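You operate a simulated robot arm through the tools that you are given. There is no shell and no other tool.

You run a simulated robot arm. Do the job below in one go: nothing can be reset, and whatever is moved stays where it is left.

Task
Bring the red cube light to 50% on STORE in well A, switch off and dial back to FULL.
Fine: set the dial and dock the light before switching on; leave it in the well; leave the other lights alone.

It is judged by the outcome, as a careful person would: the job done as asked, and still so three seconds after it is handed in. It fails if anything else is knocked over, pushed out of place, dropped, spilled or broken.

Robot
A 6-joint arm with a two-finger parallel gripper, fixed in place. Base frame: the origin is at the foot of the arm, x ahead of it, y to its left, z up; the work surface is at about z = 860. Readings come in mm, rad, newtons and seconds.
With the tool pointing down near the work surface it reaches from about 260 to 680 mm from the base axis. Its first joint turns from -1.152 to 1.152 rad. Payload 2.9 kg.
The TCP is the grasp point between the finger pads, 30 mm short of the fingertips. In the tool frame z runs along the fingers and y along their closing line. The gripper opens to 110 mm. The fingers are 20 mm wide and 10 mm thick; the gripper's body (48 by 112 mm) begins 55 mm behind the TCP.
Orientation is that of the tool frame in the base frame, as [roll, pitch, yaw] about the fixed x, y, z axes, in that order (R = Rz(yaw) Ry(pitch) Rx(roll)). With the fingers straight down and closing along the base's y, the tool's x points along the base's -x, its y along +y and its z along -z.

Tools
- The arm moves only by the tool apply_moves. Its argument "moves" is a list of rows, each a list of 3 entries, a list of its own where there are three numbers: the shift along the tool's x, y, z in units of 300 mm (1.0 is 300 mm), then the turn, a rotation vector about the tool's x, y, z in units of 120 degrees (1.0 is 120 degrees), then the closure, from 0 (fully open) to 1 (shut). In form: [[[dx, dy, dz], [rx, ry, rz], grip], ...]. A call has 1 to 20 rows; each row is the pose to reach, as a shift and turn from the pose commanded when the call began, along the tool's axes at that moment. A call with a number of a shift or a turn outside -1 to 1 is refused whole. Rows are played at 5 a second. More than 50 mm and 0.15 rad between two rows, or a gripper value outside its range, and nothing of the call is played. A pose out of reach is approached as far as the arm can. The call stops where the force on the tool passes 40 N (or 10 N more than at its start, if that is more) or the arm is blocked; 0.2 s more then pass. The fingers move at their own pace (about 108 mm/s each) and stop on an object; they squeeze with about 42 N. The grip force told is the motor's: it shows also when the fingers shut on nothing. Time passes only in rows, and 0.2 s behind the last, so rows that repeat a pose let the fingers close. It gives the time, the measured TCP pose, the force on the tool (base axes), the opening and the grip force at its end, in the units of the frame above (readings bear some noise), with the torque about the TCP (base axes, N m) and any sound that the robot's microphone picked up.
- Cameras (640 x 400 px; columns grow to the right, rows downward): "scene" is fixed at [61, 419.1, 1400]; the picture's right is [-0.89, -0.46, 0.00], its down [-0.19, 0.36, -0.91] and it looks along [0.42, -0.81, -0.41] (base axes); focal length 324 px, centre (320, 200). "wrist" rides on the gripper at [72, 17, -103] in the tool frame; the picture's right is [-0.23, 0.97, 0.00], its down [-0.76, -0.18, -0.62] and it looks along [-0.61, -0.14, 0.78] (tool axes); focal length 222 px, centre (320, 200). There is no depth. A picture from a camera that has moved, and an enlarged one, comes with that camera's place and axes in the base frame and with its lens.
- get_image(camera): a new picture of that camera. It takes no simulated time.
- inspect(camera, box): a new picture of the part [left, top, right, bottom] of that camera's present view, enlarged. It takes no simulated time.
- finish_job(): hands the job in; it is judged then, once.

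Places have to be worked out from the pictures, the camera data and where the tool is seen. Open the gripper and draw the arm clear of the work before you hand the job in, unless the task says otherwise.

The tools are called after "Emit:" by a JSON object that holds its "fn" and its "kwargs". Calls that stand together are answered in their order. apply_moves: Moves the arm, as the interface text tells. Its arguments: {"type":"object","properties":{"moves":{"type":"array"}},"required":["moves"]} The other tools are called the same way: get_image (camera) takes a picture; inspect (camera, box) takes an enlarged picture of a part of a camera's view; finish_job () hands the job in.

At the start:

```text
clock: 0.0
ee_pos: [400.7, -223.3, 1230.5]
tool_rot: [3.141, 0.001, -3.14]
ft_force: [0.1, 0.3, 0.2]
wrist_torque: [0.01, 0.0, -0.02]
grip_width: 109.8
gripper_force: 0.1
```

scene: 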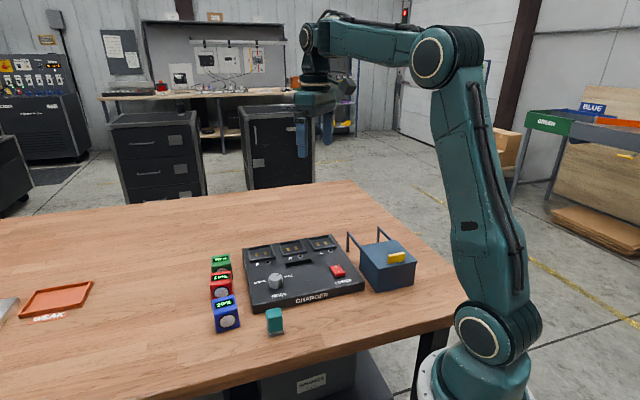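
wrist: 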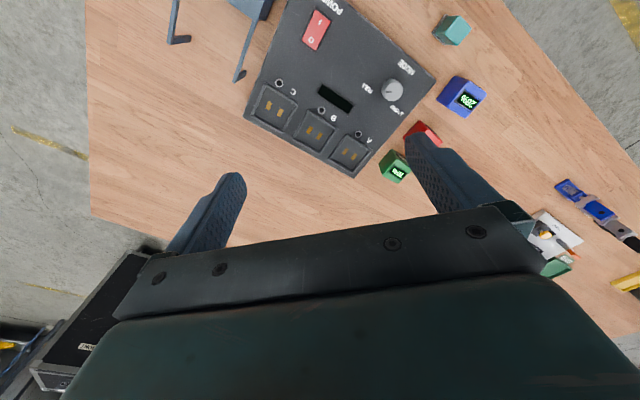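

I begin by looking closer at the charger, its dial, its wells and the lights.

Emit:
{"fn": "inspect", "kwargs": {"camera": "scene", "box": [190, 220, 430, 350]}}

Emit:
{"fn": "inspect", "kwargs": {"camera": "wrist", "box": [230, 0, 510, 190]}}

Emit:
{"fn": "inspect", "kwargs": {"camera": "scene", "box": [200, 230, 320, 340]}}

```text
2.67 times, centred on (310, 285) of scene
camera zoom: at [61.0, 419.1, 1400.0], right [-0.89, -0.46, 0.0], down [-0.19, 0.36, -0.91], along [0.42, -0.81, -0.41], focal length 865 px, centre (347, -27)
```

zoom: 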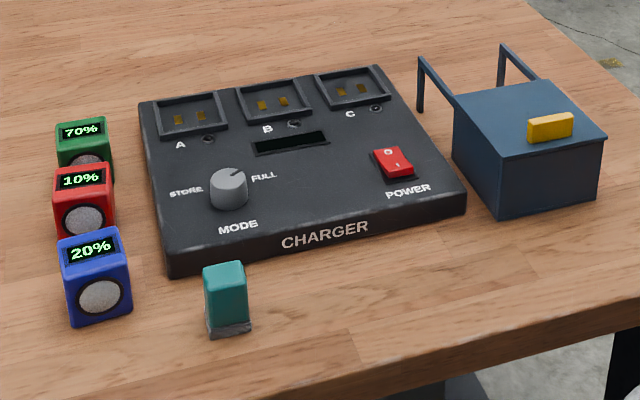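

```text
2.11 times, centred on (370, 95) of wrist
camera zoom: at [327.0, -206.7, 1335.2], right [0.23, 0.97, 0.0], down [0.76, -0.18, 0.62], along [0.61, -0.14, -0.78], focal length 468 px, centre (215, 421)
```

zoom: 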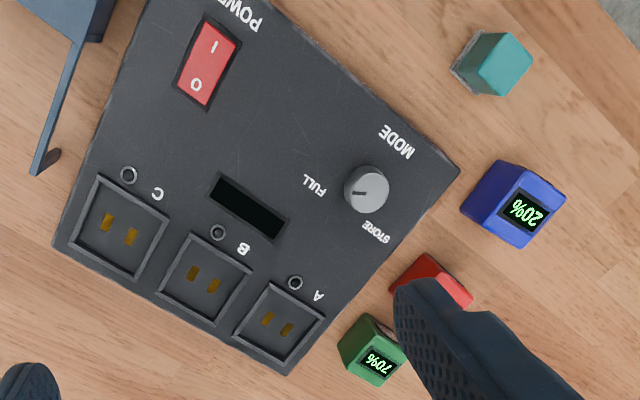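

```text
3.64 times, centred on (260, 285) of scene
camera zoom: at [61.0, 419.1, 1400.0], right [-0.89, -0.46, 0.0], down [-0.19, 0.36, -0.91], along [0.42, -0.81, -0.41], focal length 1180 px, centre (538, -109)
```

zoom: 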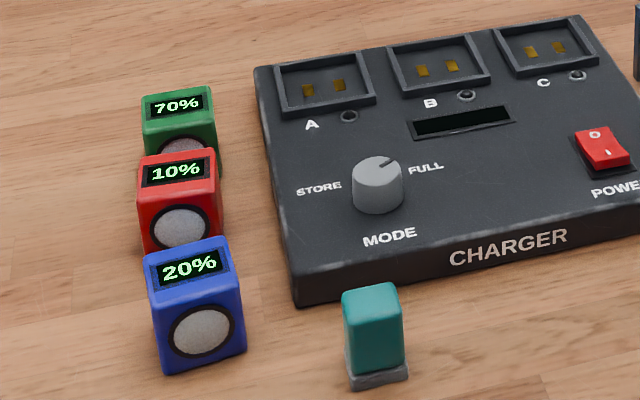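

The charger is turned about 45°: dial near (451,-104), well A near (563,-192), switch near (336,-210), red light near (553,-22). I move over for a closer wrist view, with the tool turned to match the charger.

Emit:
{"fn": "apply_moves", "kwargs": {"moves": [[[-0.016, 0.105, 0.063], [0, 0, 0.047], 0], [[-0.033, 0.211, 0.125], [0, 0, 0.094], 0], [[-0.049, 0.316, 0.188], [0, 0, 0.141], 0], [[-0.066, 0.422, 0.251], [0, 0, 0.188], 0], [[-0.082, 0.527, 0.314], [0, 0, 0.235], 0], [[-0.098, 0.633, 0.376], [0, 0, 0.281], 0], [[-0.115, 0.738, 0.439], [0, 0, 0.328], 0], [[-0.131, 0.844, 0.502], [0, 0, 0.375], 0]]}}

Emit:
{"fn": "get_image", "kwargs": {"camera": "wrist"}}

Emit:
{"fn": "get_image", "kwargs": {"camera": "scene"}}

```text
clock: 1.8
ee_pos: [439.7, 29.0, 1082.2]
tool_rot: [3.141, 0.0, 2.354]
ft_force: [0.2, 0.0, 0.7]
wrist_torque: [-0.02, 0.02, -0.02]
grip_width: 110.0
gripper_force: 0.2
```

```text
taken
camera wrist: at [400.2, 92.8, 1185.6], right [0.85, 0.53, 0.0], down [0.41, -0.67, 0.62], along [0.33, -0.53, -0.78], focal length 222 px, centre (320, 200)
```

wrist: 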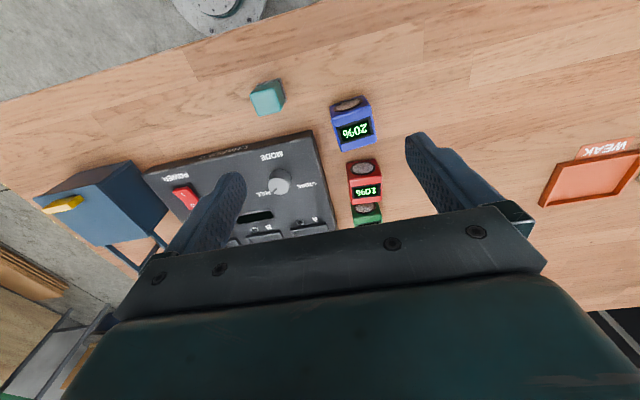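

```text
taken
```

scene: 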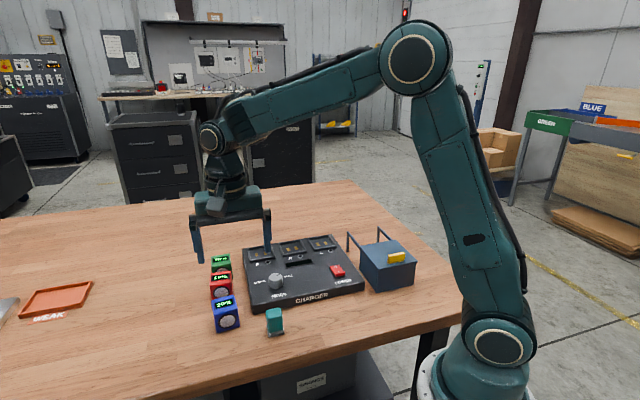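

I enlarge this view to measure the lights and the dial.

Emit:
{"fn": "inspect", "kwargs": {"camera": "wrist", "box": [230, 75, 410, 245]}}

Emit:
{"fn": "inspect", "kwargs": {"camera": "wrist", "box": [325, 90, 395, 235]}}

Emit:
{"fn": "inspect", "kwargs": {"camera": "scene", "box": [205, 250, 245, 335]}}

```text
2.35 times, centred on (320, 160) of wrist
camera zoom: at [400.2, 92.8, 1185.6], right [0.85, 0.53, 0.0], down [0.41, -0.67, 0.62], along [0.33, -0.53, -0.78], focal length 523 px, centre (320, 294)
```

zoom: 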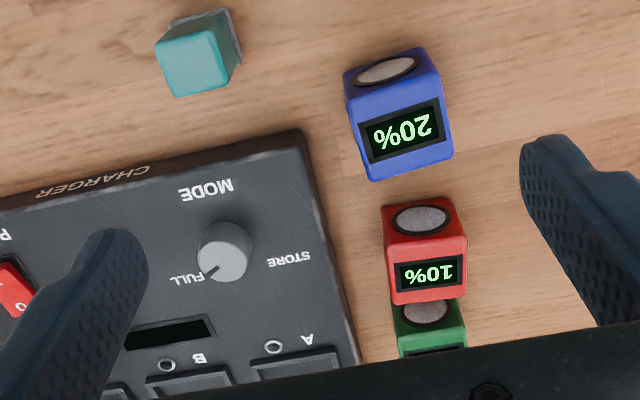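

```text
2.76 times, centred on (360, 162) of wrist
camera zoom: at [400.2, 92.8, 1185.6], right [0.85, 0.53, 0.0], down [0.41, -0.67, 0.62], along [0.33, -0.53, -0.78], focal length 613 px, centre (210, 303)
```

zoom: 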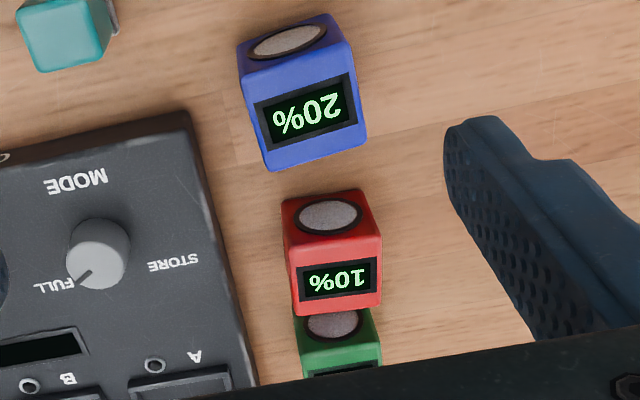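

```text
4.71 times, centred on (225, 292) of scene
camera zoom: at [61.0, 419.1, 1400.0], right [-0.89, -0.46, 0.0], down [-0.19, 0.36, -0.91], along [0.42, -0.81, -0.41], focal length 1526 px, centre (767, -235)
```

zoom: 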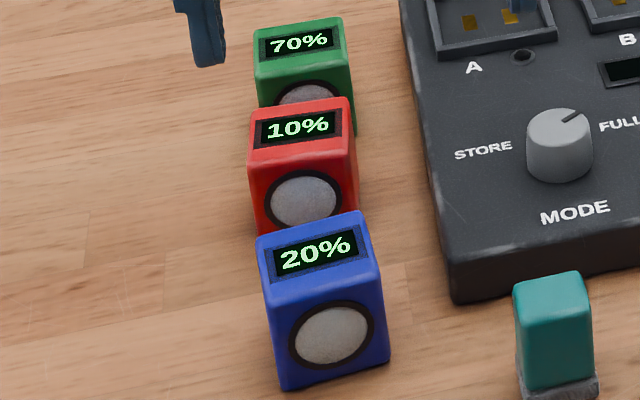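

The lights are about 50 mm cubes with the red one centred near (571,-44), its face turned about 39°; the dial's pointer is at FULL. I move over the dial to measure it closely.

Emit:
{"fn": "apply_moves", "kwargs": {"moves": [[[-0.082, -0.071, 0.067], [0, 0, 0], 0], [[-0.164, -0.142, 0.133], [0, 0, 0], 0], [[-0.246, -0.214, 0.2], [0, 0, 0], 0], [[-0.328, -0.285, 0.267], [0, 0, 0], 0]]}}

Emit:
{"fn": "get_image", "kwargs": {"camera": "wrist"}}

Emit:
{"fn": "inspect", "kwargs": {"camera": "scene", "box": [200, 220, 360, 320]}}

```text
clock: 2.8
ee_pos: [446.0, -100.5, 999.4]
tool_rot: [3.14, 0.002, 2.356]
ft_force: [-0.5, -0.1, 0.1]
wrist_torque: [-0.01, 0.02, -0.03]
grip_width: 109.9
gripper_force: 0.0
```

```text
taken
camera wrist: at [406.5, -37.3, 1103.5], right [0.85, 0.53, 0.0], down [0.41, -0.66, 0.62], along [0.33, -0.53, -0.78], focal length 222 px, centre (320, 200)
```

wrist: 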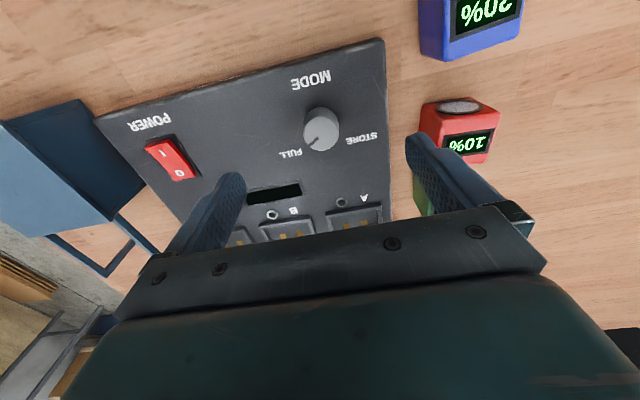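

```text
4.00 times, centred on (280, 270) of scene
camera zoom: at [61.0, 419.1, 1400.0], right [-0.89, -0.46, 0.0], down [-0.19, 0.36, -0.91], along [0.42, -0.81, -0.41], focal length 1298 px, centre (480, -80)
```

zoom: 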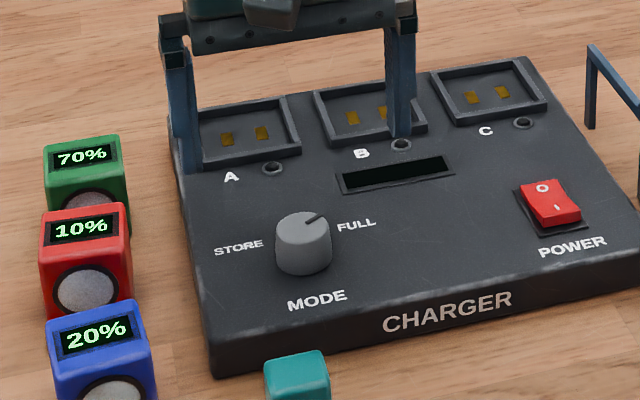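

Emit:
{"fn": "inspect", "kwargs": {"camera": "wrist", "box": [240, 50, 400, 150]}}

Emit:
{"fn": "inspect", "kwargs": {"camera": "wrist", "box": [120, 100, 280, 200]}}

```text
4.00 times, centred on (320, 100) of wrist
camera zoom: at [406.5, -37.3, 1103.5], right [0.85, 0.53, 0.0], down [0.41, -0.66, 0.62], along [0.33, -0.53, -0.78], focal length 888 px, centre (320, 600)
```

zoom: 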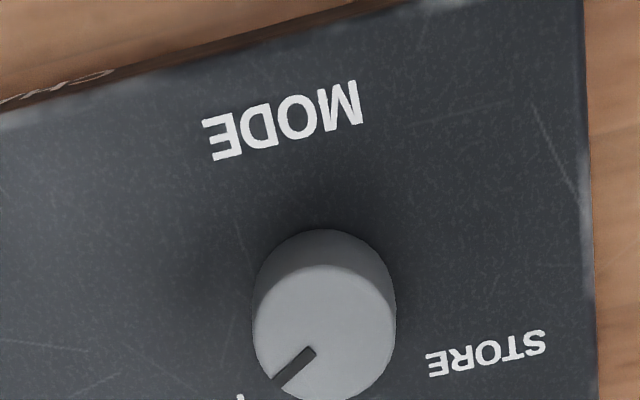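

```text
4.00 times, centred on (200, 150) of wrist
camera zoom: at [406.5, -37.3, 1103.5], right [0.85, 0.53, 0.0], down [0.41, -0.66, 0.62], along [0.33, -0.53, -0.78], focal length 888 px, centre (800, 400)
```

zoom: 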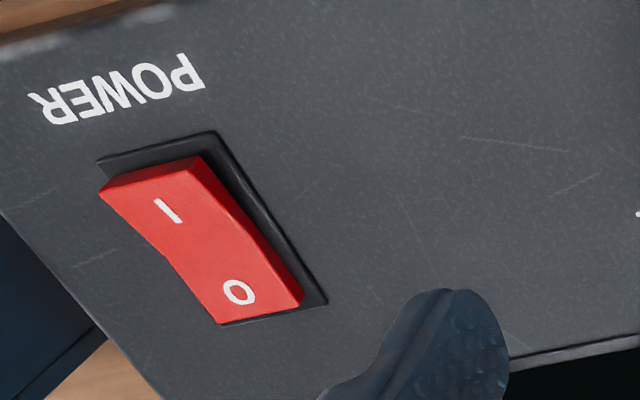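

The dial's top is centred near (450,-103) at z≈905, about 33 mm wide, pointer at about -102°. I half close the fingers and go down to z≈950 to check the alignment.

Emit:
{"fn": "apply_moves", "kwargs": {"moves": [[[-0.005, -0.003, 0.08], [0, 0, 0], 0.45], [[-0.009, -0.005, 0.167], [0, 0, 0], 0.45], [[-0.009, -0.005, 0.167], [0, 0, 0], 0.45], [[-0.009, -0.005, 0.167], [0, 0, 0], 0.45]]}}

Emit:
{"fn": "get_image", "kwargs": {"camera": "wrist"}}

Emit:
{"fn": "inspect", "kwargs": {"camera": "scene", "box": [200, 220, 360, 320]}}

```text
clock: 3.8
ee_pos: [447.4, -104.3, 950.6]
tool_rot: [3.141, 0.0, 2.355]
ft_force: [0.6, -0.1, -0.3]
wrist_torque: [-0.02, 0.0, 0.01]
grip_width: 60.6
gripper_force: 0.0
```

```text
taken
camera wrist: at [407.1, -40.9, 1053.6], right [0.85, 0.53, 0.0], down [0.41, -0.66, 0.62], along [0.33, -0.53, -0.78], focal length 222 px, centre (320, 200)
```

wrist: 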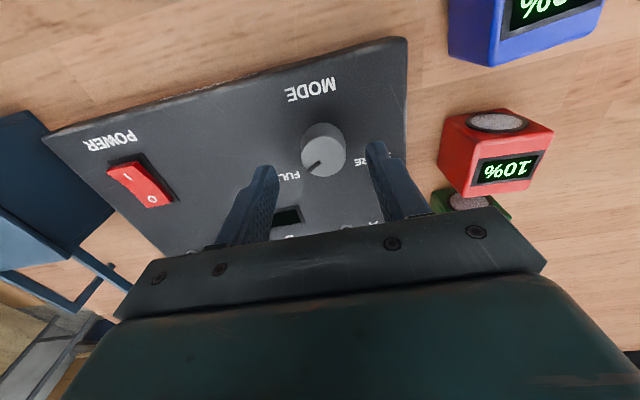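

```text
4.00 times, centred on (280, 270) of scene
camera zoom: at [61.0, 419.1, 1400.0], right [-0.89, -0.46, 0.0], down [-0.19, 0.36, -0.91], along [0.42, -0.81, -0.41], focal length 1298 px, centre (480, -80)
```

zoom: 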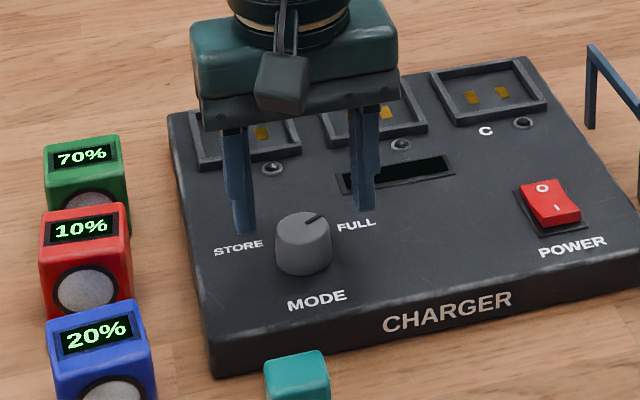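

Emit:
{"fn": "inspect", "kwargs": {"camera": "wrist", "box": [260, 100, 420, 200]}}

```text
4.00 times, centred on (340, 150) of wrist
camera zoom: at [407.1, -40.9, 1053.6], right [0.85, 0.53, 0.0], down [0.41, -0.66, 0.62], along [0.33, -0.53, -0.78], focal length 888 px, centre (240, 400)
```

zoom: 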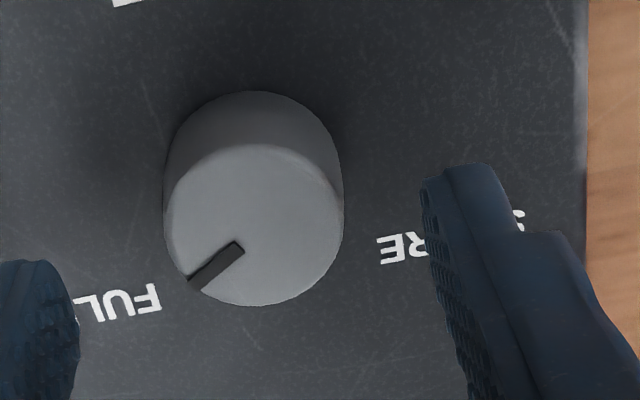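

The dial centre reads (450,-104) and the TCP is at about (446,-104), so I shift 4 mm in x and descend to z≈921, leaving the fingertips just above the panel, then close.

Emit:
{"fn": "apply_moves", "kwargs": {"moves": [[[-0.0094, 0.0094, 0.05], [0, 0, 0], 0.45], [[-0.0094, 0.0094, 0.095], [0, 0, 0], 0.45], [[-0.0094, 0.0094, 0.095], [0, 0, 0], 0.45]]}}

Emit:
{"fn": "inspect", "kwargs": {"camera": "wrist", "box": [240, 100, 400, 200]}}

Emit:
{"fn": "inspect", "kwargs": {"camera": "scene", "box": [200, 220, 360, 320]}}

```text
clock: 4.6
ee_pos: [452.0, -104.2, 920.5]
tool_rot: [3.142, 0.0, 2.355]
ft_force: [0.9, 0.6, 0.2]
wrist_torque: [-0.03, 0.02, 0.0]
grip_width: 60.6
gripper_force: 0.0
```

```text
4.00 times, centred on (320, 150) of wrist
camera zoom: at [412.5, -40.5, 1024.9], right [0.85, 0.53, 0.0], down [0.41, -0.66, 0.62], along [0.33, -0.53, -0.78], focal length 888 px, centre (320, 400)
```

zoom: 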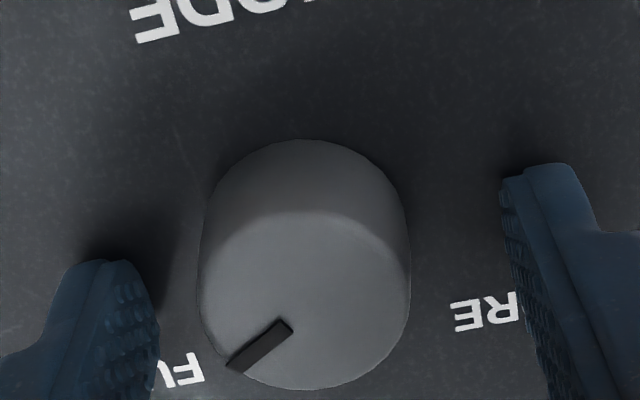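

```text
4.00 times, centred on (280, 270) of scene
camera zoom: at [61.0, 419.1, 1400.0], right [-0.89, -0.46, 0.0], down [-0.19, 0.36, -0.91], along [0.42, -0.81, -0.41], focal length 1298 px, centre (480, -80)
```

zoom: 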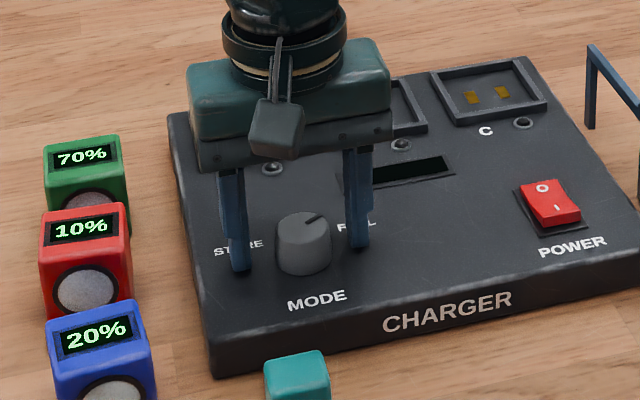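

The fingers straddle the dial evenly with the tips just above the panel, so I close on it.

Emit:
{"fn": "apply_moves", "kwargs": {"moves": [[[0, 0, 0], [0, 0, 0], 0.6], [[0, 0, 0], [0, 0, 0], 1], [[0, 0, 0], [0, 0, 0], 1]]}}

Emit:
{"fn": "get_image", "kwargs": {"camera": "wrist"}}

```text
clock: 5.4
ee_pos: [451.1, -105.2, 921.4]
tool_rot: [-3.139, -0.002, 2.355]
ft_force: [-8.6, -11.2, 0.7]
wrist_torque: [-0.42, 0.26, 0.06]
grip_width: 32.9
gripper_force: 44.9
```

```text
taken
camera wrist: at [411.9, -41.4, 1025.0], right [0.85, 0.53, 0.0], down [0.41, -0.66, 0.62], along [0.33, -0.53, -0.78], focal length 222 px, centre (320, 200)
```

wrist: 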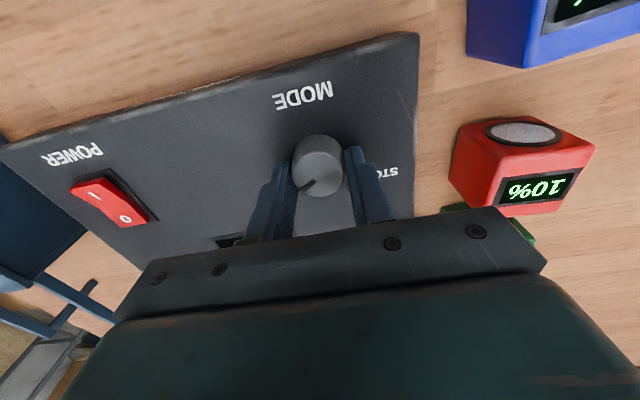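

The dial is gripped at 33 mm with about 14 N of sideways load, so I relax that with a 1.2 mm shift and begin turning anticlockwise (seen from above) toward STORE.

Emit:
{"fn": "apply_moves", "kwargs": {"moves": [[[0, -0.004, 0], [0, 0, 0], 1], [[0, -0.004, 0], [0, 0, -0.06], 1], [[0, -0.004, 0], [0, 0, -0.12], 1], [[0, -0.004, 0], [0, 0, -0.18], 1], [[0, -0.004, 0], [0, 0, -0.25], 1]]}}

Emit:
{"fn": "get_image", "kwargs": {"camera": "wrist"}}

Emit:
{"fn": "inspect", "kwargs": {"camera": "scene", "box": [200, 220, 360, 320]}}

```text
clock: 6.6
ee_pos: [452.3, -103.2, 921.4]
tool_rot: [-3.142, -0.003, 2.886]
ft_force: [-3.8, 3.4, -11.4]
wrist_torque: [-0.01, -0.1, 0.0]
grip_width: 32.9
gripper_force: 45.0
```

```text
taken
camera wrist: at [385.9, -68.9, 1025.2], right [0.47, 0.88, 0.0], down [0.69, -0.37, 0.62], along [0.55, -0.29, -0.78], focal length 222 px, centre (320, 200)
```

wrist: 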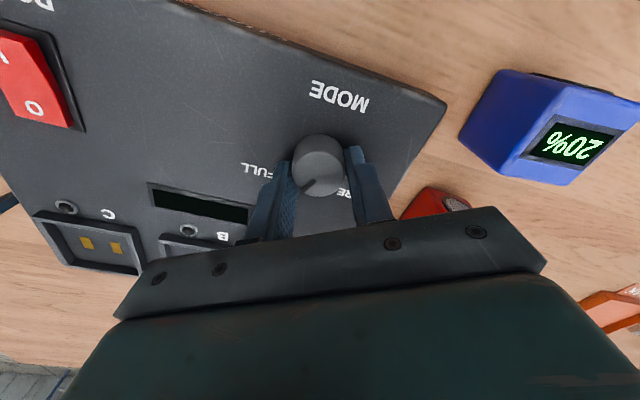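

```text
4.00 times, centred on (280, 270) of scene
camera zoom: at [61.0, 419.1, 1400.0], right [-0.89, -0.46, 0.0], down [-0.19, 0.36, -0.91], along [0.42, -0.81, -0.41], focal length 1298 px, centre (480, -80)
```

zoom: 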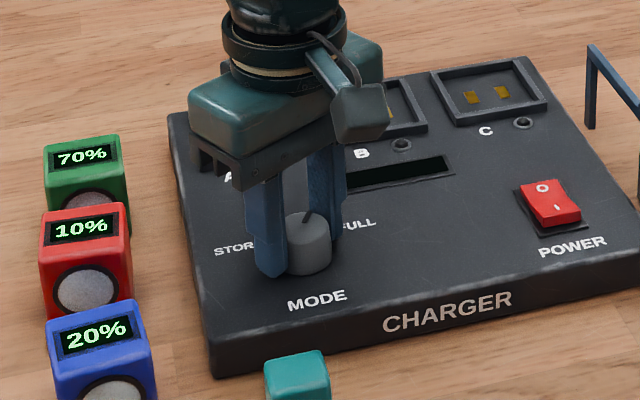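

The dial turns with the gripper, with no resistance. I turn another 60° and watch the torque.

Emit:
{"fn": "apply_moves", "kwargs": {"moves": [[[0, 0, 0], [0, 0, -0.0625], 1], [[0, 0, 0], [0, 0, -0.125], 1], [[0, 0, 0], [0, 0, -0.1875], 1], [[0, 0, 0], [0, 0, -0.25], 1], [[0, 0, 0], [0, 0, -0.3125], 1], [[0, 0, 0], [0, 0, -0.375], 1], [[0, 0, 0], [0, 0, -0.4375], 1], [[0, 0, 0], [0, 0, -0.5], 1]]}}

Emit:
{"fn": "get_image", "kwargs": {"camera": "wrist"}}

Emit:
{"fn": "inspect", "kwargs": {"camera": "scene", "box": [200, 220, 360, 320]}}

```text
clock: 8.4
ee_pos: [450.8, -101.3, 920.9]
tool_rot: [3.132, 0.002, -2.346]
ft_force: [-11.7, 34.8, -6.9]
wrist_torque: [0.51, 0.7, -0.14]
grip_width: 33.2
gripper_force: 44.9
```

```text
taken
camera wrist: at [388.3, -141.3, 1025.2], right [-0.54, 0.84, 0.01], down [0.66, 0.42, 0.62], along [0.52, 0.34, -0.78], focal length 222 px, centre (320, 200)
```

wrist: 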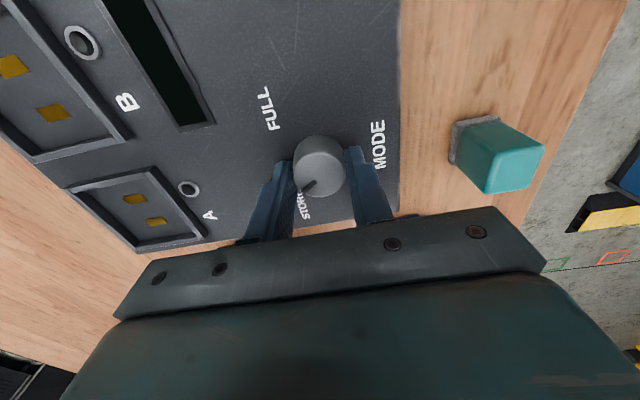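

```text
4.00 times, centred on (280, 270) of scene
camera zoom: at [60.8, 419.9, 1399.8], right [-0.89, -0.46, 0.0], down [-0.19, 0.36, -0.91], along [0.42, -0.81, -0.41], focal length 1298 px, centre (480, -80)
```

zoom: 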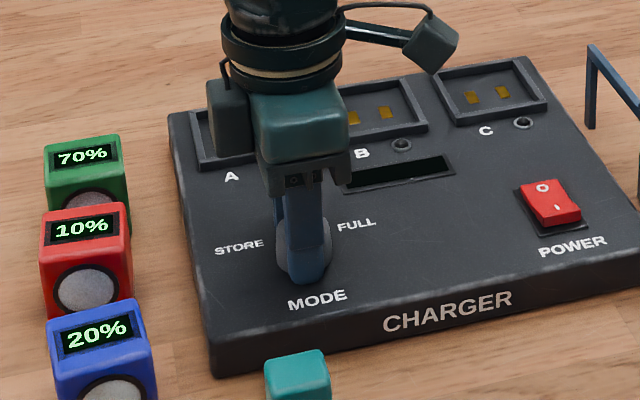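

Turned 90° so far, with 35 N of side load building up along the closing line. I relieve it by 3 mm and look closely at the pointer.

Emit:
{"fn": "apply_moves", "kwargs": {"moves": [[[0, 0.005, 0], [0, 0, 0], 1], [[0, 0.01, 0], [0, 0, 0], 1]]}}

Emit:
{"fn": "inspect", "kwargs": {"camera": "wrist", "box": [240, 80, 400, 230]}}

```text
clock: 9.0
ee_pos: [451.2, -99.9, 920.8]
tool_rot: [3.137, 0.005, -2.351]
ft_force: [-3.6, 26.2, -13.7]
wrist_torque: [0.46, 0.42, -0.04]
grip_width: 33.2
gripper_force: 45.3
```

```text
2.67 times, centred on (320, 155) of wrist
camera zoom: at [387.2, -140.6, 1025.2], right [-0.53, 0.85, 0.0], down [0.66, 0.41, 0.62], along [0.53, 0.34, -0.78], focal length 592 px, centre (320, 320)
```

zoom: 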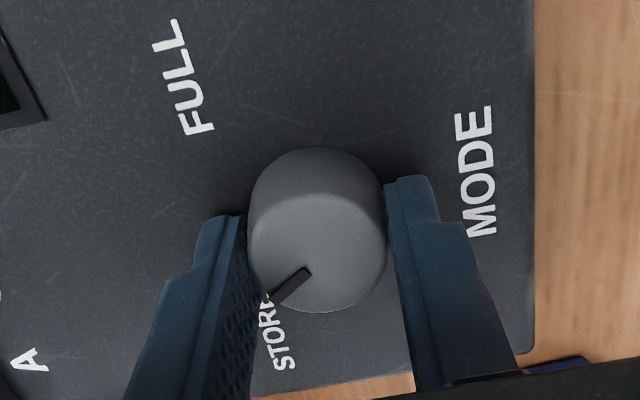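

The pointer has about 20° more to go to mirror its FULL position. I relieve more of the side load and turn 12° further.

Emit:
{"fn": "apply_moves", "kwargs": {"moves": [[[-0.007, 0.0093, 0], [0, 0, 0], 1], [[-0.007, 0.0093, 0], [0, 0, 0], 1], [[-0.007, 0.0093, 0], [0, 0, -0.05], 1], [[-0.007, 0.0093, 0], [0, 0, -0.1], 1]]}}

Emit:
{"fn": "inspect", "kwargs": {"camera": "wrist", "box": [240, 80, 400, 230]}}

```text
clock: 10.0
ee_pos: [451.1, -100.3, 921.5]
tool_rot: [-3.14, -0.003, -2.149]
ft_force: [-7.0, -1.0, -16.2]
wrist_torque: [0.73, -0.36, -0.02]
grip_width: 32.8
gripper_force: 44.9
```

```text
2.67 times, centred on (320, 155) of wrist
camera zoom: at [396.0, -151.4, 1025.7], right [-0.69, 0.72, 0.0], down [0.57, 0.54, 0.62], along [0.45, 0.43, -0.78], focal length 592 px, centre (320, 320)
```

zoom: 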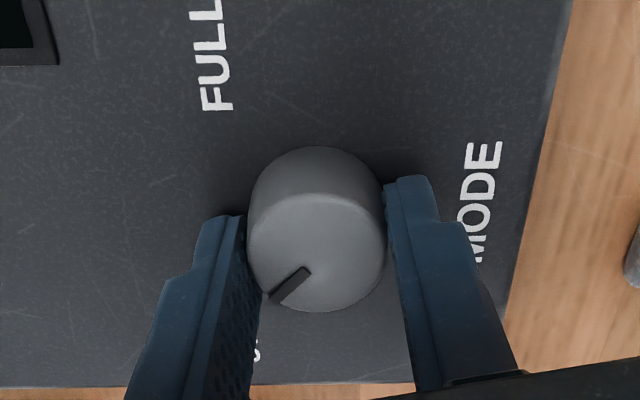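

No stop is felt yet at 102° of turn; I continue in small steps and watch the torque about z.

Emit:
{"fn": "apply_moves", "kwargs": {"moves": [[[0, 0, 0], [0, 0, -0.025], 1], [[0, 0, 0], [0, 0, -0.05], 1], [[0, 0, 0], [0, 0, -0.05], 1]]}}

Emit:
{"fn": "inspect", "kwargs": {"camera": "wrist", "box": [240, 80, 400, 230]}}

Emit:
{"fn": "inspect", "kwargs": {"camera": "scene", "box": [200, 220, 360, 320]}}

```text
clock: 10.8
ee_pos: [450.7, -99.5, 923.3]
tool_rot: [-3.141, -0.002, -2.044]
ft_force: [-7.2, -9.7, -16.5]
wrist_torque: [-0.69, 0.47, 0.02]
grip_width: 33.1
gripper_force: 44.8
```

```text
2.67 times, centred on (320, 155) of wrist
camera zoom: at [401.4, -156.5, 1025.8], right [-0.76, 0.65, 0.0], down [0.51, 0.6, 0.62], along [0.4, 0.47, -0.78], focal length 592 px, centre (320, 320)
```

zoom: 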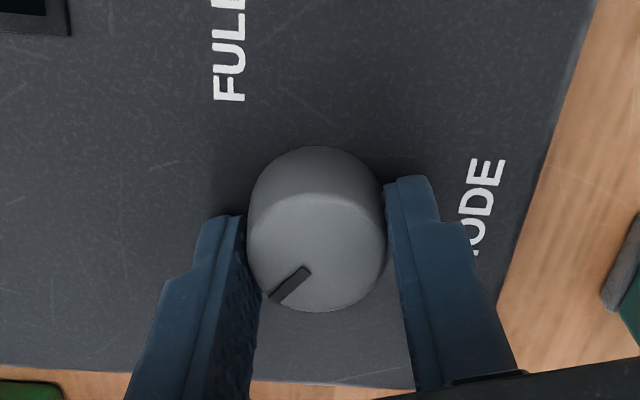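

```text
4.00 times, centred on (280, 270) of scene
camera zoom: at [61.1, 418.8, 1400.1], right [-0.89, -0.46, 0.0], down [-0.19, 0.36, -0.91], along [0.42, -0.81, -0.41], focal length 1298 px, centre (480, -80)
```

zoom: 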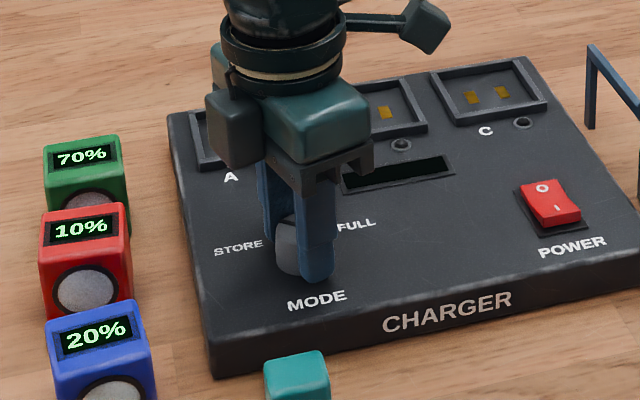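

Turned 108° with still no resistance. I open the fingers and rise to view the pointer against the STORE label unobstructed.

Emit:
{"fn": "apply_moves", "kwargs": {"moves": [[[0, 0, 0], [0, 0, 0], 0.6], [[0, 0, 0], [0, 0, 0], 0.45], [[0, 0, -0.1], [0, 0, 0], 0.45], [[0, 0, -0.25], [0, 0, 0], 0.45], [[0, 0, -0.35], [0, 0, 0], 0.45], [[0, 0, -0.35], [0, 0, 0], 0.45]]}}

Emit:
{"fn": "inspect", "kwargs": {"camera": "wrist", "box": [240, 60, 400, 160]}}

Emit:
{"fn": "inspect", "kwargs": {"camera": "scene", "box": [240, 250, 320, 310]}}

```text
clock: 12.2
ee_pos: [451.0, -98.2, 1028.8]
tool_rot: [3.141, 0.0, -2.041]
ft_force: [0.2, 0.8, -0.6]
wrist_torque: [0.0, -0.02, -0.02]
grip_width: 60.3
gripper_force: 0.1
```

```text
4.00 times, centred on (320, 110) of wrist
camera zoom: at [402.0, -155.1, 1132.7], right [-0.76, 0.64, 0.0], down [0.5, 0.6, 0.62], along [0.4, 0.48, -0.78], focal length 888 px, centre (320, 560)
```

zoom: 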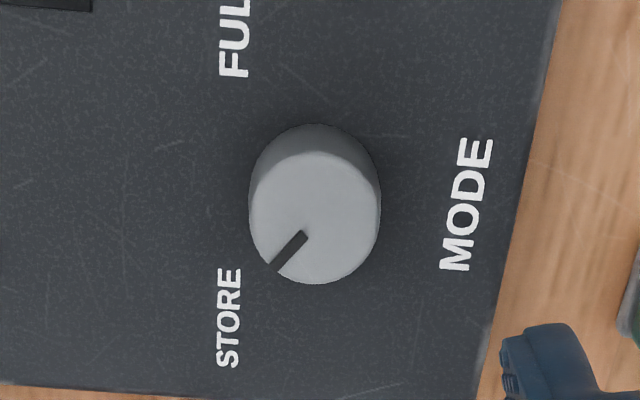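

```text
6.67 times, centred on (280, 280) of scene
camera zoom: at [61.0, 419.1, 1400.0], right [-0.89, -0.46, 0.0], down [-0.19, 0.36, -0.91], along [0.42, -0.81, -0.41], focal length 2162 px, centre (587, -333)
```

zoom: 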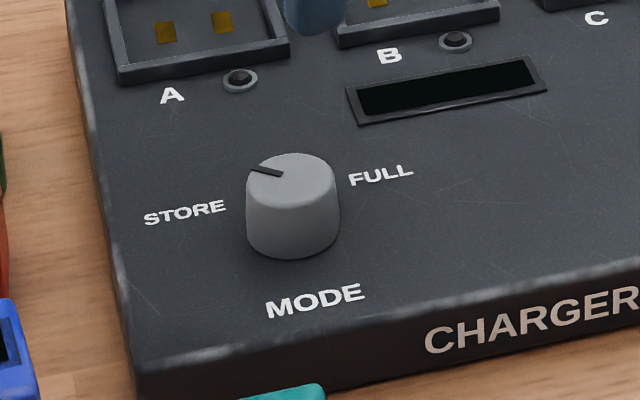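

The pointer now sits at STORE, mirrored from FULL. Next I move above the red light at about (571,-44), turning the tool to match its sides, fingers opened to about 75 mm.

Emit:
{"fn": "apply_moves", "kwargs": {"moves": [[[-0.024, -0.02, 0.0], [0, 0, 0.0679], 0.32], [[-0.049, -0.039, 0.0], [0, 0, 0.1359], 0.32], [[-0.073, -0.059, 0.0], [0, 0, 0.2038], 0.32], [[-0.097, -0.079, 0.0], [0, 0, 0.2717], 0.32], [[-0.122, -0.098, 0.0], [0, 0, 0.3396], 0.32], [[-0.146, -0.118, 0.0], [0, 0, 0.4076], 0.32], [[-0.17, -0.138, 0.0], [0, 0, 0.4755], 0.32], [[-0.195, -0.157, 0.0], [0, 0, 0.5434], 0.32], [[-0.219, -0.177, 0.0], [0, 0, 0.6113], 0.32], [[-0.244, -0.196, 0.0], [0, 0, 0.6793], 0.32], [[-0.268, -0.216, 0.0], [0, 0, 0.7472], 0.32], [[-0.292, -0.236, 0.03], [0, 0, 0.8151], 0.32], [[-0.317, -0.255, 0.06], [0, 0, 0.883], 0.32], [[-0.341, -0.275, 0.097], [0, 0, 0.951], 0.32], [[-0.341, -0.275, 0.097], [0, 0, 0.951], 0.32], [[-0.341, -0.275, 0.097], [0, 0, 0.951], 0.32]]}}

Emit:
{"fn": "get_image", "kwargs": {"camera": "wrist"}}

Emit:
{"fn": "get_image", "kwargs": {"camera": "scene"}}

```text
clock: 15.6
ee_pos: [570.5, -43.9, 999.1]
tool_rot: [-3.14, 0.001, 2.249]
ft_force: [0.3, 0.3, -0.3]
wrist_torque: [0.03, -0.01, 0.0]
grip_width: 74.7
gripper_force: 0.1
```

```text
taken
camera wrist: at [536.6, 22.8, 1102.1], right [0.9, 0.43, 0.0], down [0.34, -0.7, 0.62], along [0.27, -0.56, -0.78], focal length 222 px, centre (320, 200)
```

wrist: 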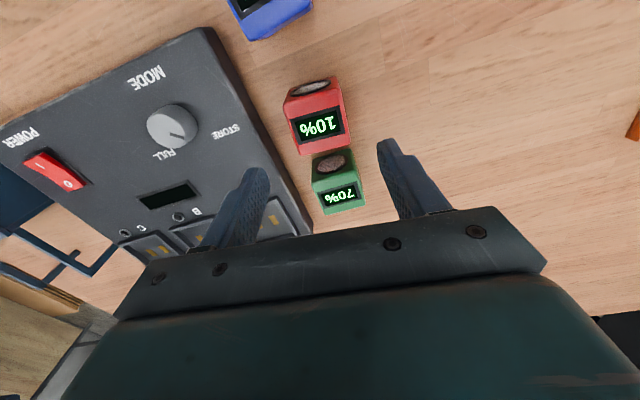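

```text
taken
```

scene: 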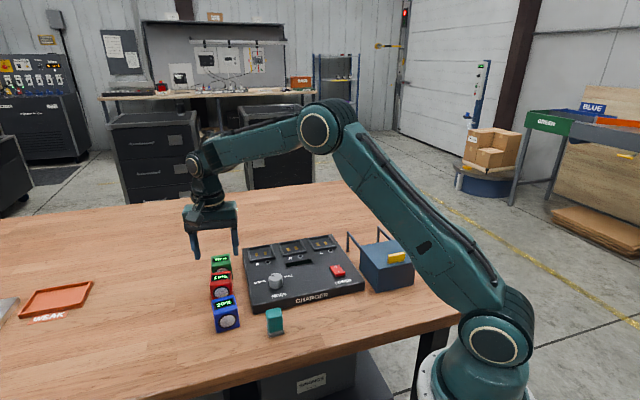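

Emit:
{"fn": "inspect", "kwargs": {"camera": "wrist", "box": [260, 60, 400, 220]}}

Emit:
{"fn": "inspect", "kwargs": {"camera": "wrist", "box": [120, 80, 260, 180]}}

Emit:
{"fn": "inspect", "kwargs": {"camera": "scene", "box": [200, 245, 250, 335]}}

```text
2.50 times, centred on (330, 140) of wrist
camera zoom: at [536.6, 22.8, 1102.1], right [0.9, 0.43, 0.0], down [0.34, -0.7, 0.62], along [0.27, -0.56, -0.78], focal length 555 px, centre (295, 350)
```

zoom: 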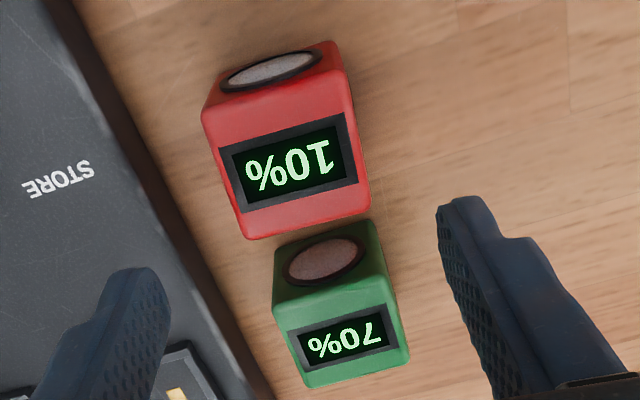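

```text
4.00 times, centred on (190, 130) of wrist
camera zoom: at [536.6, 22.8, 1102.1], right [0.9, 0.43, 0.0], down [0.34, -0.7, 0.62], along [0.27, -0.56, -0.78], focal length 888 px, centre (840, 480)
```

zoom: 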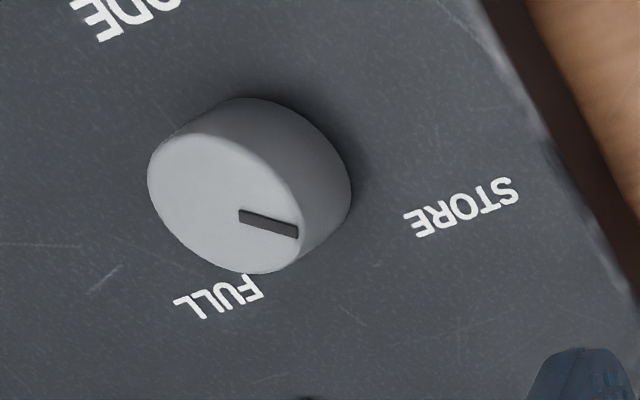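

```text
4.44 times, centred on (225, 290) of scene
camera zoom: at [61.0, 419.1, 1400.0], right [-0.89, -0.46, 0.0], down [-0.19, 0.36, -0.91], along [0.42, -0.81, -0.41], focal length 1442 px, centre (742, -200)
```

zoom: 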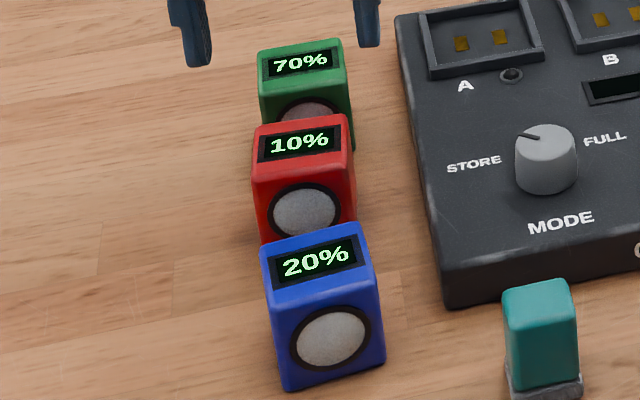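

The red light's top is centred near (567,-42), top z≈907, sides at about 40°. I centre on it and go down partway to check.

Emit:
{"fn": "apply_moves", "kwargs": {"moves": [[[0.008, -0.002, 0.07], [0, 0, -0.013], 0.32], [[0.008, -0.002, 0.15], [0, 0, -0.013], 0.32], [[0.008, -0.002, 0.15], [0, 0, -0.013], 0.32]]}}

Emit:
{"fn": "inspect", "kwargs": {"camera": "wrist", "box": [220, 60, 420, 220]}}

Emit:
{"fn": "inspect", "kwargs": {"camera": "scene", "box": [190, 225, 270, 335]}}

```text
clock: 16.4
ee_pos: [568.8, -43.5, 952.7]
tool_rot: [3.14, 0.002, 2.276]
ft_force: [0.3, 0.0, -0.4]
wrist_torque: [-0.05, 0.02, -0.02]
grip_width: 74.6
gripper_force: 0.0
```

```text
2.50 times, centred on (320, 140) of wrist
camera zoom: at [533.8, 23.0, 1056.7], right [0.89, 0.46, 0.0], down [0.36, -0.69, 0.62], along [0.29, -0.55, -0.78], focal length 555 px, centre (320, 350)
```

zoom: 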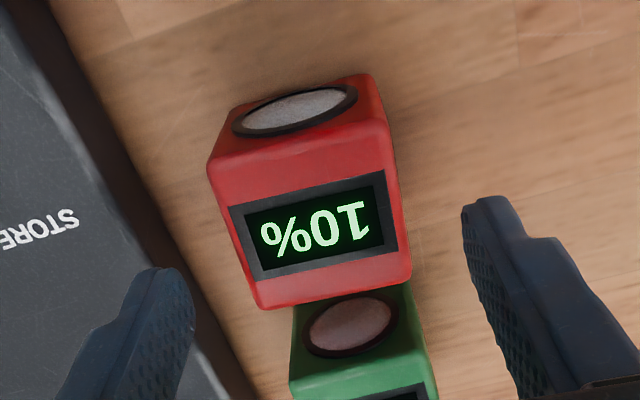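

```text
3.64 times, centred on (230, 280) of scene
camera zoom: at [61.0, 419.1, 1400.0], right [-0.89, -0.46, 0.0], down [-0.19, 0.36, -0.91], along [0.42, -0.81, -0.41], focal length 1180 px, centre (647, -91)
```

zoom: 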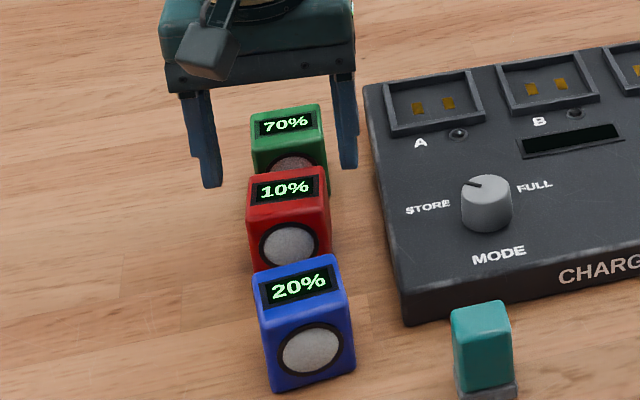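

The TCP is centred over the red light within about 1 mm. I descend to z≈910 and close on its sides.

Emit:
{"fn": "apply_moves", "kwargs": {"moves": [[[0, 0, 0.07], [0, 0, -0.008], 0.32], [[0, 0, 0.142], [0, 0, -0.008], 0.32], [[0, 0, 0.142], [0, 0, -0.008], 0.32], [[0, 0, 0.142], [0, 0, -0.008], 0.6], [[0, 0, 0.142], [0, 0, -0.008], 1], [[0, 0, 0.142], [0, 0, -0.008], 1]]}}

Emit:
{"fn": "get_image", "kwargs": {"camera": "wrist"}}

Emit:
{"fn": "inspect", "kwargs": {"camera": "scene", "box": [190, 225, 270, 335]}}

```text
clock: 17.8
ee_pos: [568.9, -43.1, 910.6]
tool_rot: [-3.141, -0.001, 2.294]
ft_force: [0.2, 0.1, 0.5]
wrist_torque: [-0.04, -0.01, -0.03]
grip_width: 49.5
gripper_force: 41.7
```

```text
taken
camera wrist: at [532.7, 22.3, 1014.2], right [0.88, 0.47, 0.0], down [0.37, -0.69, 0.62], along [0.29, -0.55, -0.78], focal length 222 px, centre (320, 200)
```

wrist: 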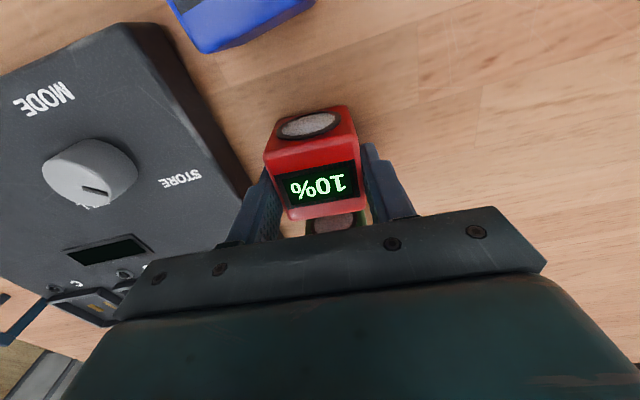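

```text
3.64 times, centred on (230, 280) of scene
camera zoom: at [61.1, 419.1, 1400.0], right [-0.89, -0.46, 0.0], down [-0.19, 0.36, -0.91], along [0.42, -0.81, -0.41], focal length 1180 px, centre (647, -91)
```

zoom: 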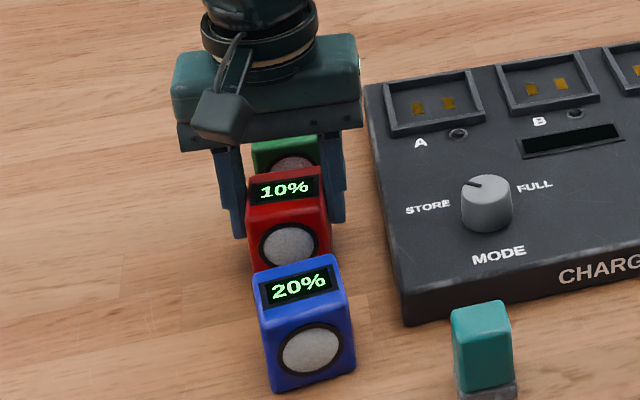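

Gripped at 49.5 mm. I lift straight up about 90 mm.

Emit:
{"fn": "apply_moves", "kwargs": {"moves": [[[0, 0, -0.03], [0, 0, 0], 1], [[0, 0, -0.1], [0, 0, 0], 1], [[0, 0, -0.2], [0, 0, 0], 1], [[0, 0, -0.3], [0, 0, 0], 1], [[0, 0, -0.3], [0, 0, 0], 1]]}}

Emit:
{"fn": "get_image", "kwargs": {"camera": "wrist"}}

Emit:
{"fn": "get_image", "kwargs": {"camera": "scene"}}

Emit:
{"fn": "inspect", "kwargs": {"camera": "scene", "box": [190, 190, 350, 300]}}

```text
clock: 19.0
ee_pos: [569.6, -43.0, 1001.2]
tool_rot: [-3.14, 0.001, 2.293]
ft_force: [0.4, -0.2, 0.4]
wrist_torque: [0.02, 0.02, 0.01]
grip_width: 0.0
gripper_force: 37.5
```

```text
taken
camera wrist: at [532.7, 23.1, 1104.7], right [0.88, 0.47, 0.0], down [0.37, -0.69, 0.62], along [0.29, -0.55, -0.78], focal length 222 px, centre (320, 200)
```

wrist: 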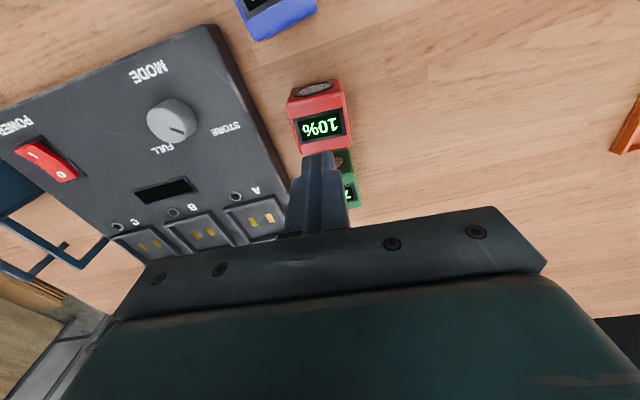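

```text
taken
```

scene: 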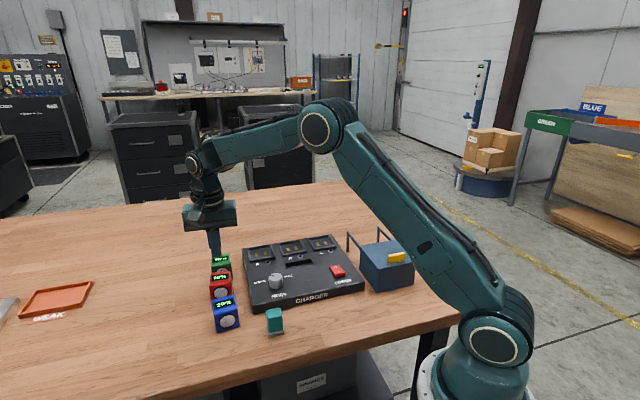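

```text
3.64 times, centred on (270, 245) of scene
camera zoom: at [61.0, 419.1, 1400.0], right [-0.89, -0.46, 0.0], down [-0.19, 0.36, -0.91], along [0.42, -0.81, -0.41], focal length 1180 px, centre (502, 36)
```

zoom: 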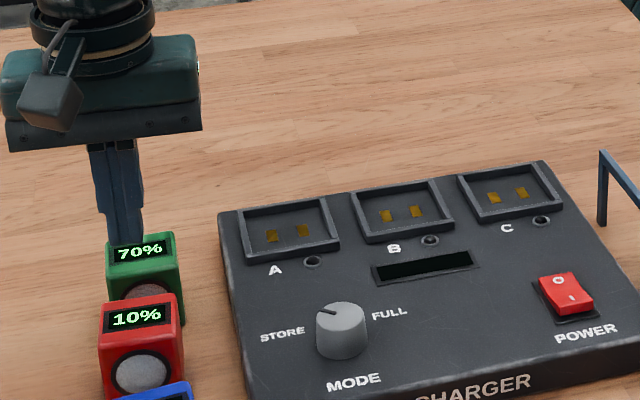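

The fingers slid off: the width reads 0 and the red light is still on the table, so the grip at its top edge was too shallow. I look closely at the light's place and the well's rim before regrasping lower.

Emit:
{"fn": "inspect", "kwargs": {"camera": "wrist", "box": [260, 60, 400, 220]}}

Emit:
{"fn": "inspect", "kwargs": {"camera": "wrist", "box": [190, 170, 310, 255]}}

Emit:
{"fn": "inspect", "kwargs": {"camera": "scene", "box": [240, 225, 300, 275]}}

Emit:
{"fn": "inspect", "kwargs": {"camera": "scene", "box": [200, 245, 250, 335]}}

```text
2.50 times, centred on (330, 140) of wrist
camera zoom: at [532.7, 23.1, 1104.7], right [0.88, 0.47, 0.0], down [0.37, -0.69, 0.62], along [0.29, -0.55, -0.78], focal length 555 px, centre (295, 350)
```

zoom: 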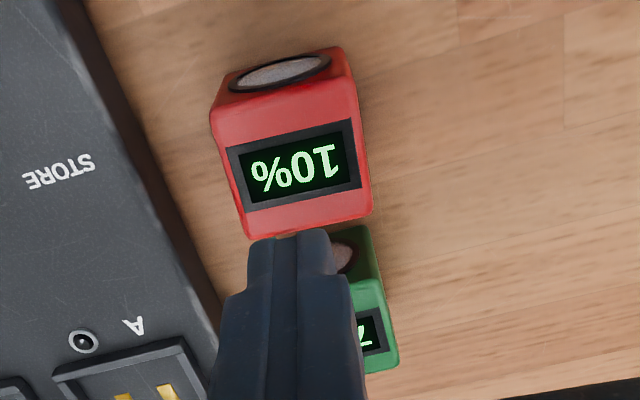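

```text
4.71 times, centred on (250, 212) of wrist
camera zoom: at [532.7, 23.1, 1104.7], right [0.88, 0.47, 0.0], down [0.37, -0.69, 0.62], along [0.29, -0.55, -0.78], focal length 1045 px, centre (649, 141)
```

zoom: 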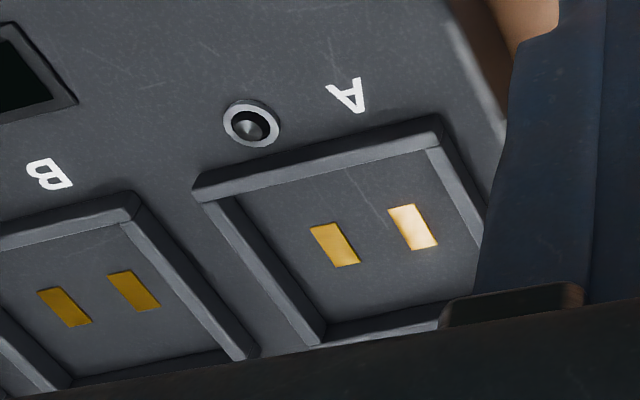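

```text
8.00 times, centred on (270, 250) of scene
camera zoom: at [61.0, 419.1, 1400.0], right [-0.89, -0.46, 0.0], down [-0.19, 0.36, -0.91], along [0.42, -0.81, -0.41], focal length 2595 px, centre (720, -200)
```

zoom: 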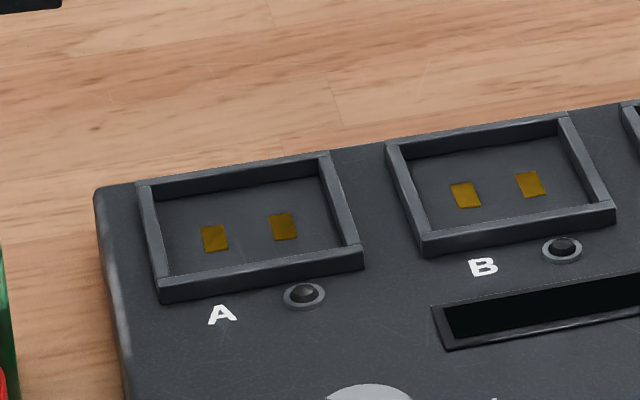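

```text
4.44 times, centred on (225, 290) of scene
camera zoom: at [61.0, 419.1, 1400.0], right [-0.89, -0.46, 0.0], down [-0.19, 0.36, -0.91], along [0.42, -0.81, -0.41], focal length 1442 px, centre (742, -200)
```

zoom: 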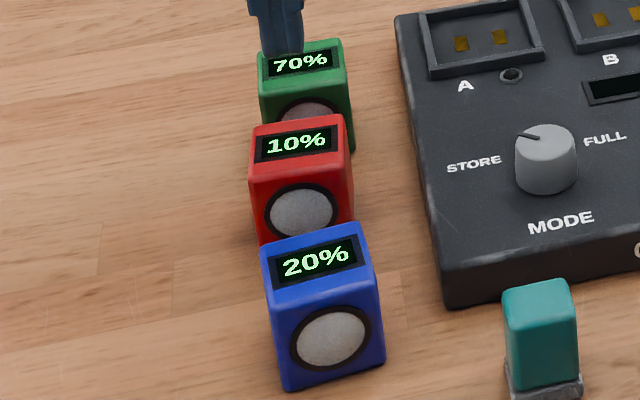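

The light hasn't moved. The well has a rim about 7 mm tall around a floor about level with the panel, so I can grip with the tips about 9 mm above the light's base: I open, descend to z≈899 and close again.

Emit:
{"fn": "apply_moves", "kwargs": {"moves": [[[0.003, 0, 0], [0, 0, 0], 0.32], [[0.003, 0, 0], [0, 0, 0], 0.32], [[0.003, 0, 0.1], [0, 0, 0], 0.32], [[0.003, 0, 0.22], [0, 0, 0], 0.32], [[0.003, 0, 0.3], [0, 0, 0], 0.32], [[0.003, 0, 0.34], [0, 0, 0], 0.32], [[0.003, 0, 0.34], [0, 0, 0], 0.32], [[0.003, 0, 0.34], [0, 0, 0], 0.6], [[0.003, 0, 0.34], [0, 0, 0], 1], [[0.003, 0, 0.34], [0, 0, 0], 1], [[0.003, 0, 0.34], [0, 0, 0], 1]]}}

Emit:
{"fn": "get_image", "kwargs": {"camera": "wrist"}}

Emit:
{"fn": "inspect", "kwargs": {"camera": "scene", "box": [190, 225, 270, 335]}}

```text
clock: 21.4
ee_pos: [567.3, -42.4, 899.6]
tool_rot: [3.141, -0.001, 2.293]
ft_force: [-0.1, 0.2, 0.4]
wrist_torque: [-0.02, 0.0, -0.01]
grip_width: 49.8
gripper_force: 42.4
```

```text
taken
camera wrist: at [531.8, 23.8, 1002.8], right [0.88, 0.47, 0.0], down [0.37, -0.69, 0.62], along [0.29, -0.55, -0.78], focal length 222 px, centre (320, 200)
```

wrist: 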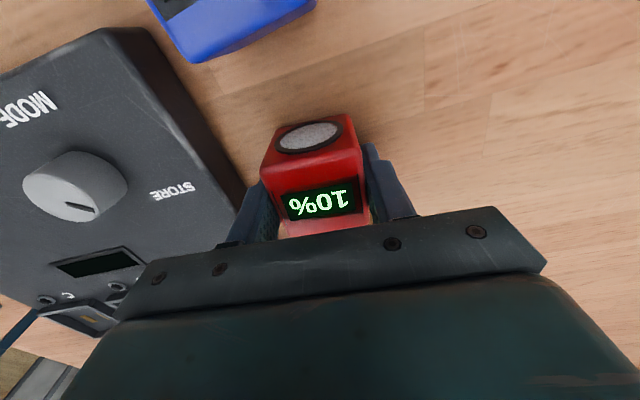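

```text
3.64 times, centred on (230, 280) of scene
camera zoom: at [61.0, 419.1, 1400.0], right [-0.89, -0.46, 0.0], down [-0.19, 0.36, -0.91], along [0.42, -0.81, -0.41], focal length 1180 px, centre (647, -91)
```

zoom: 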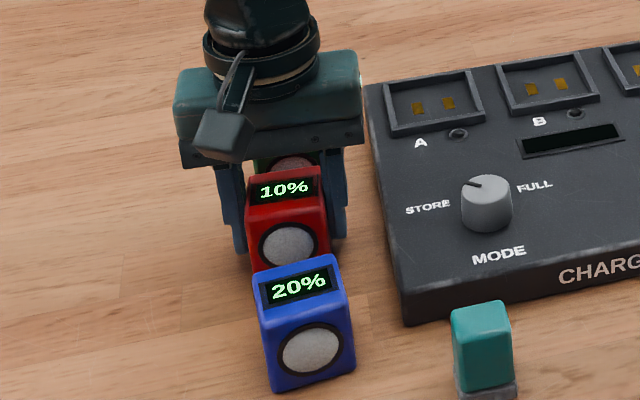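

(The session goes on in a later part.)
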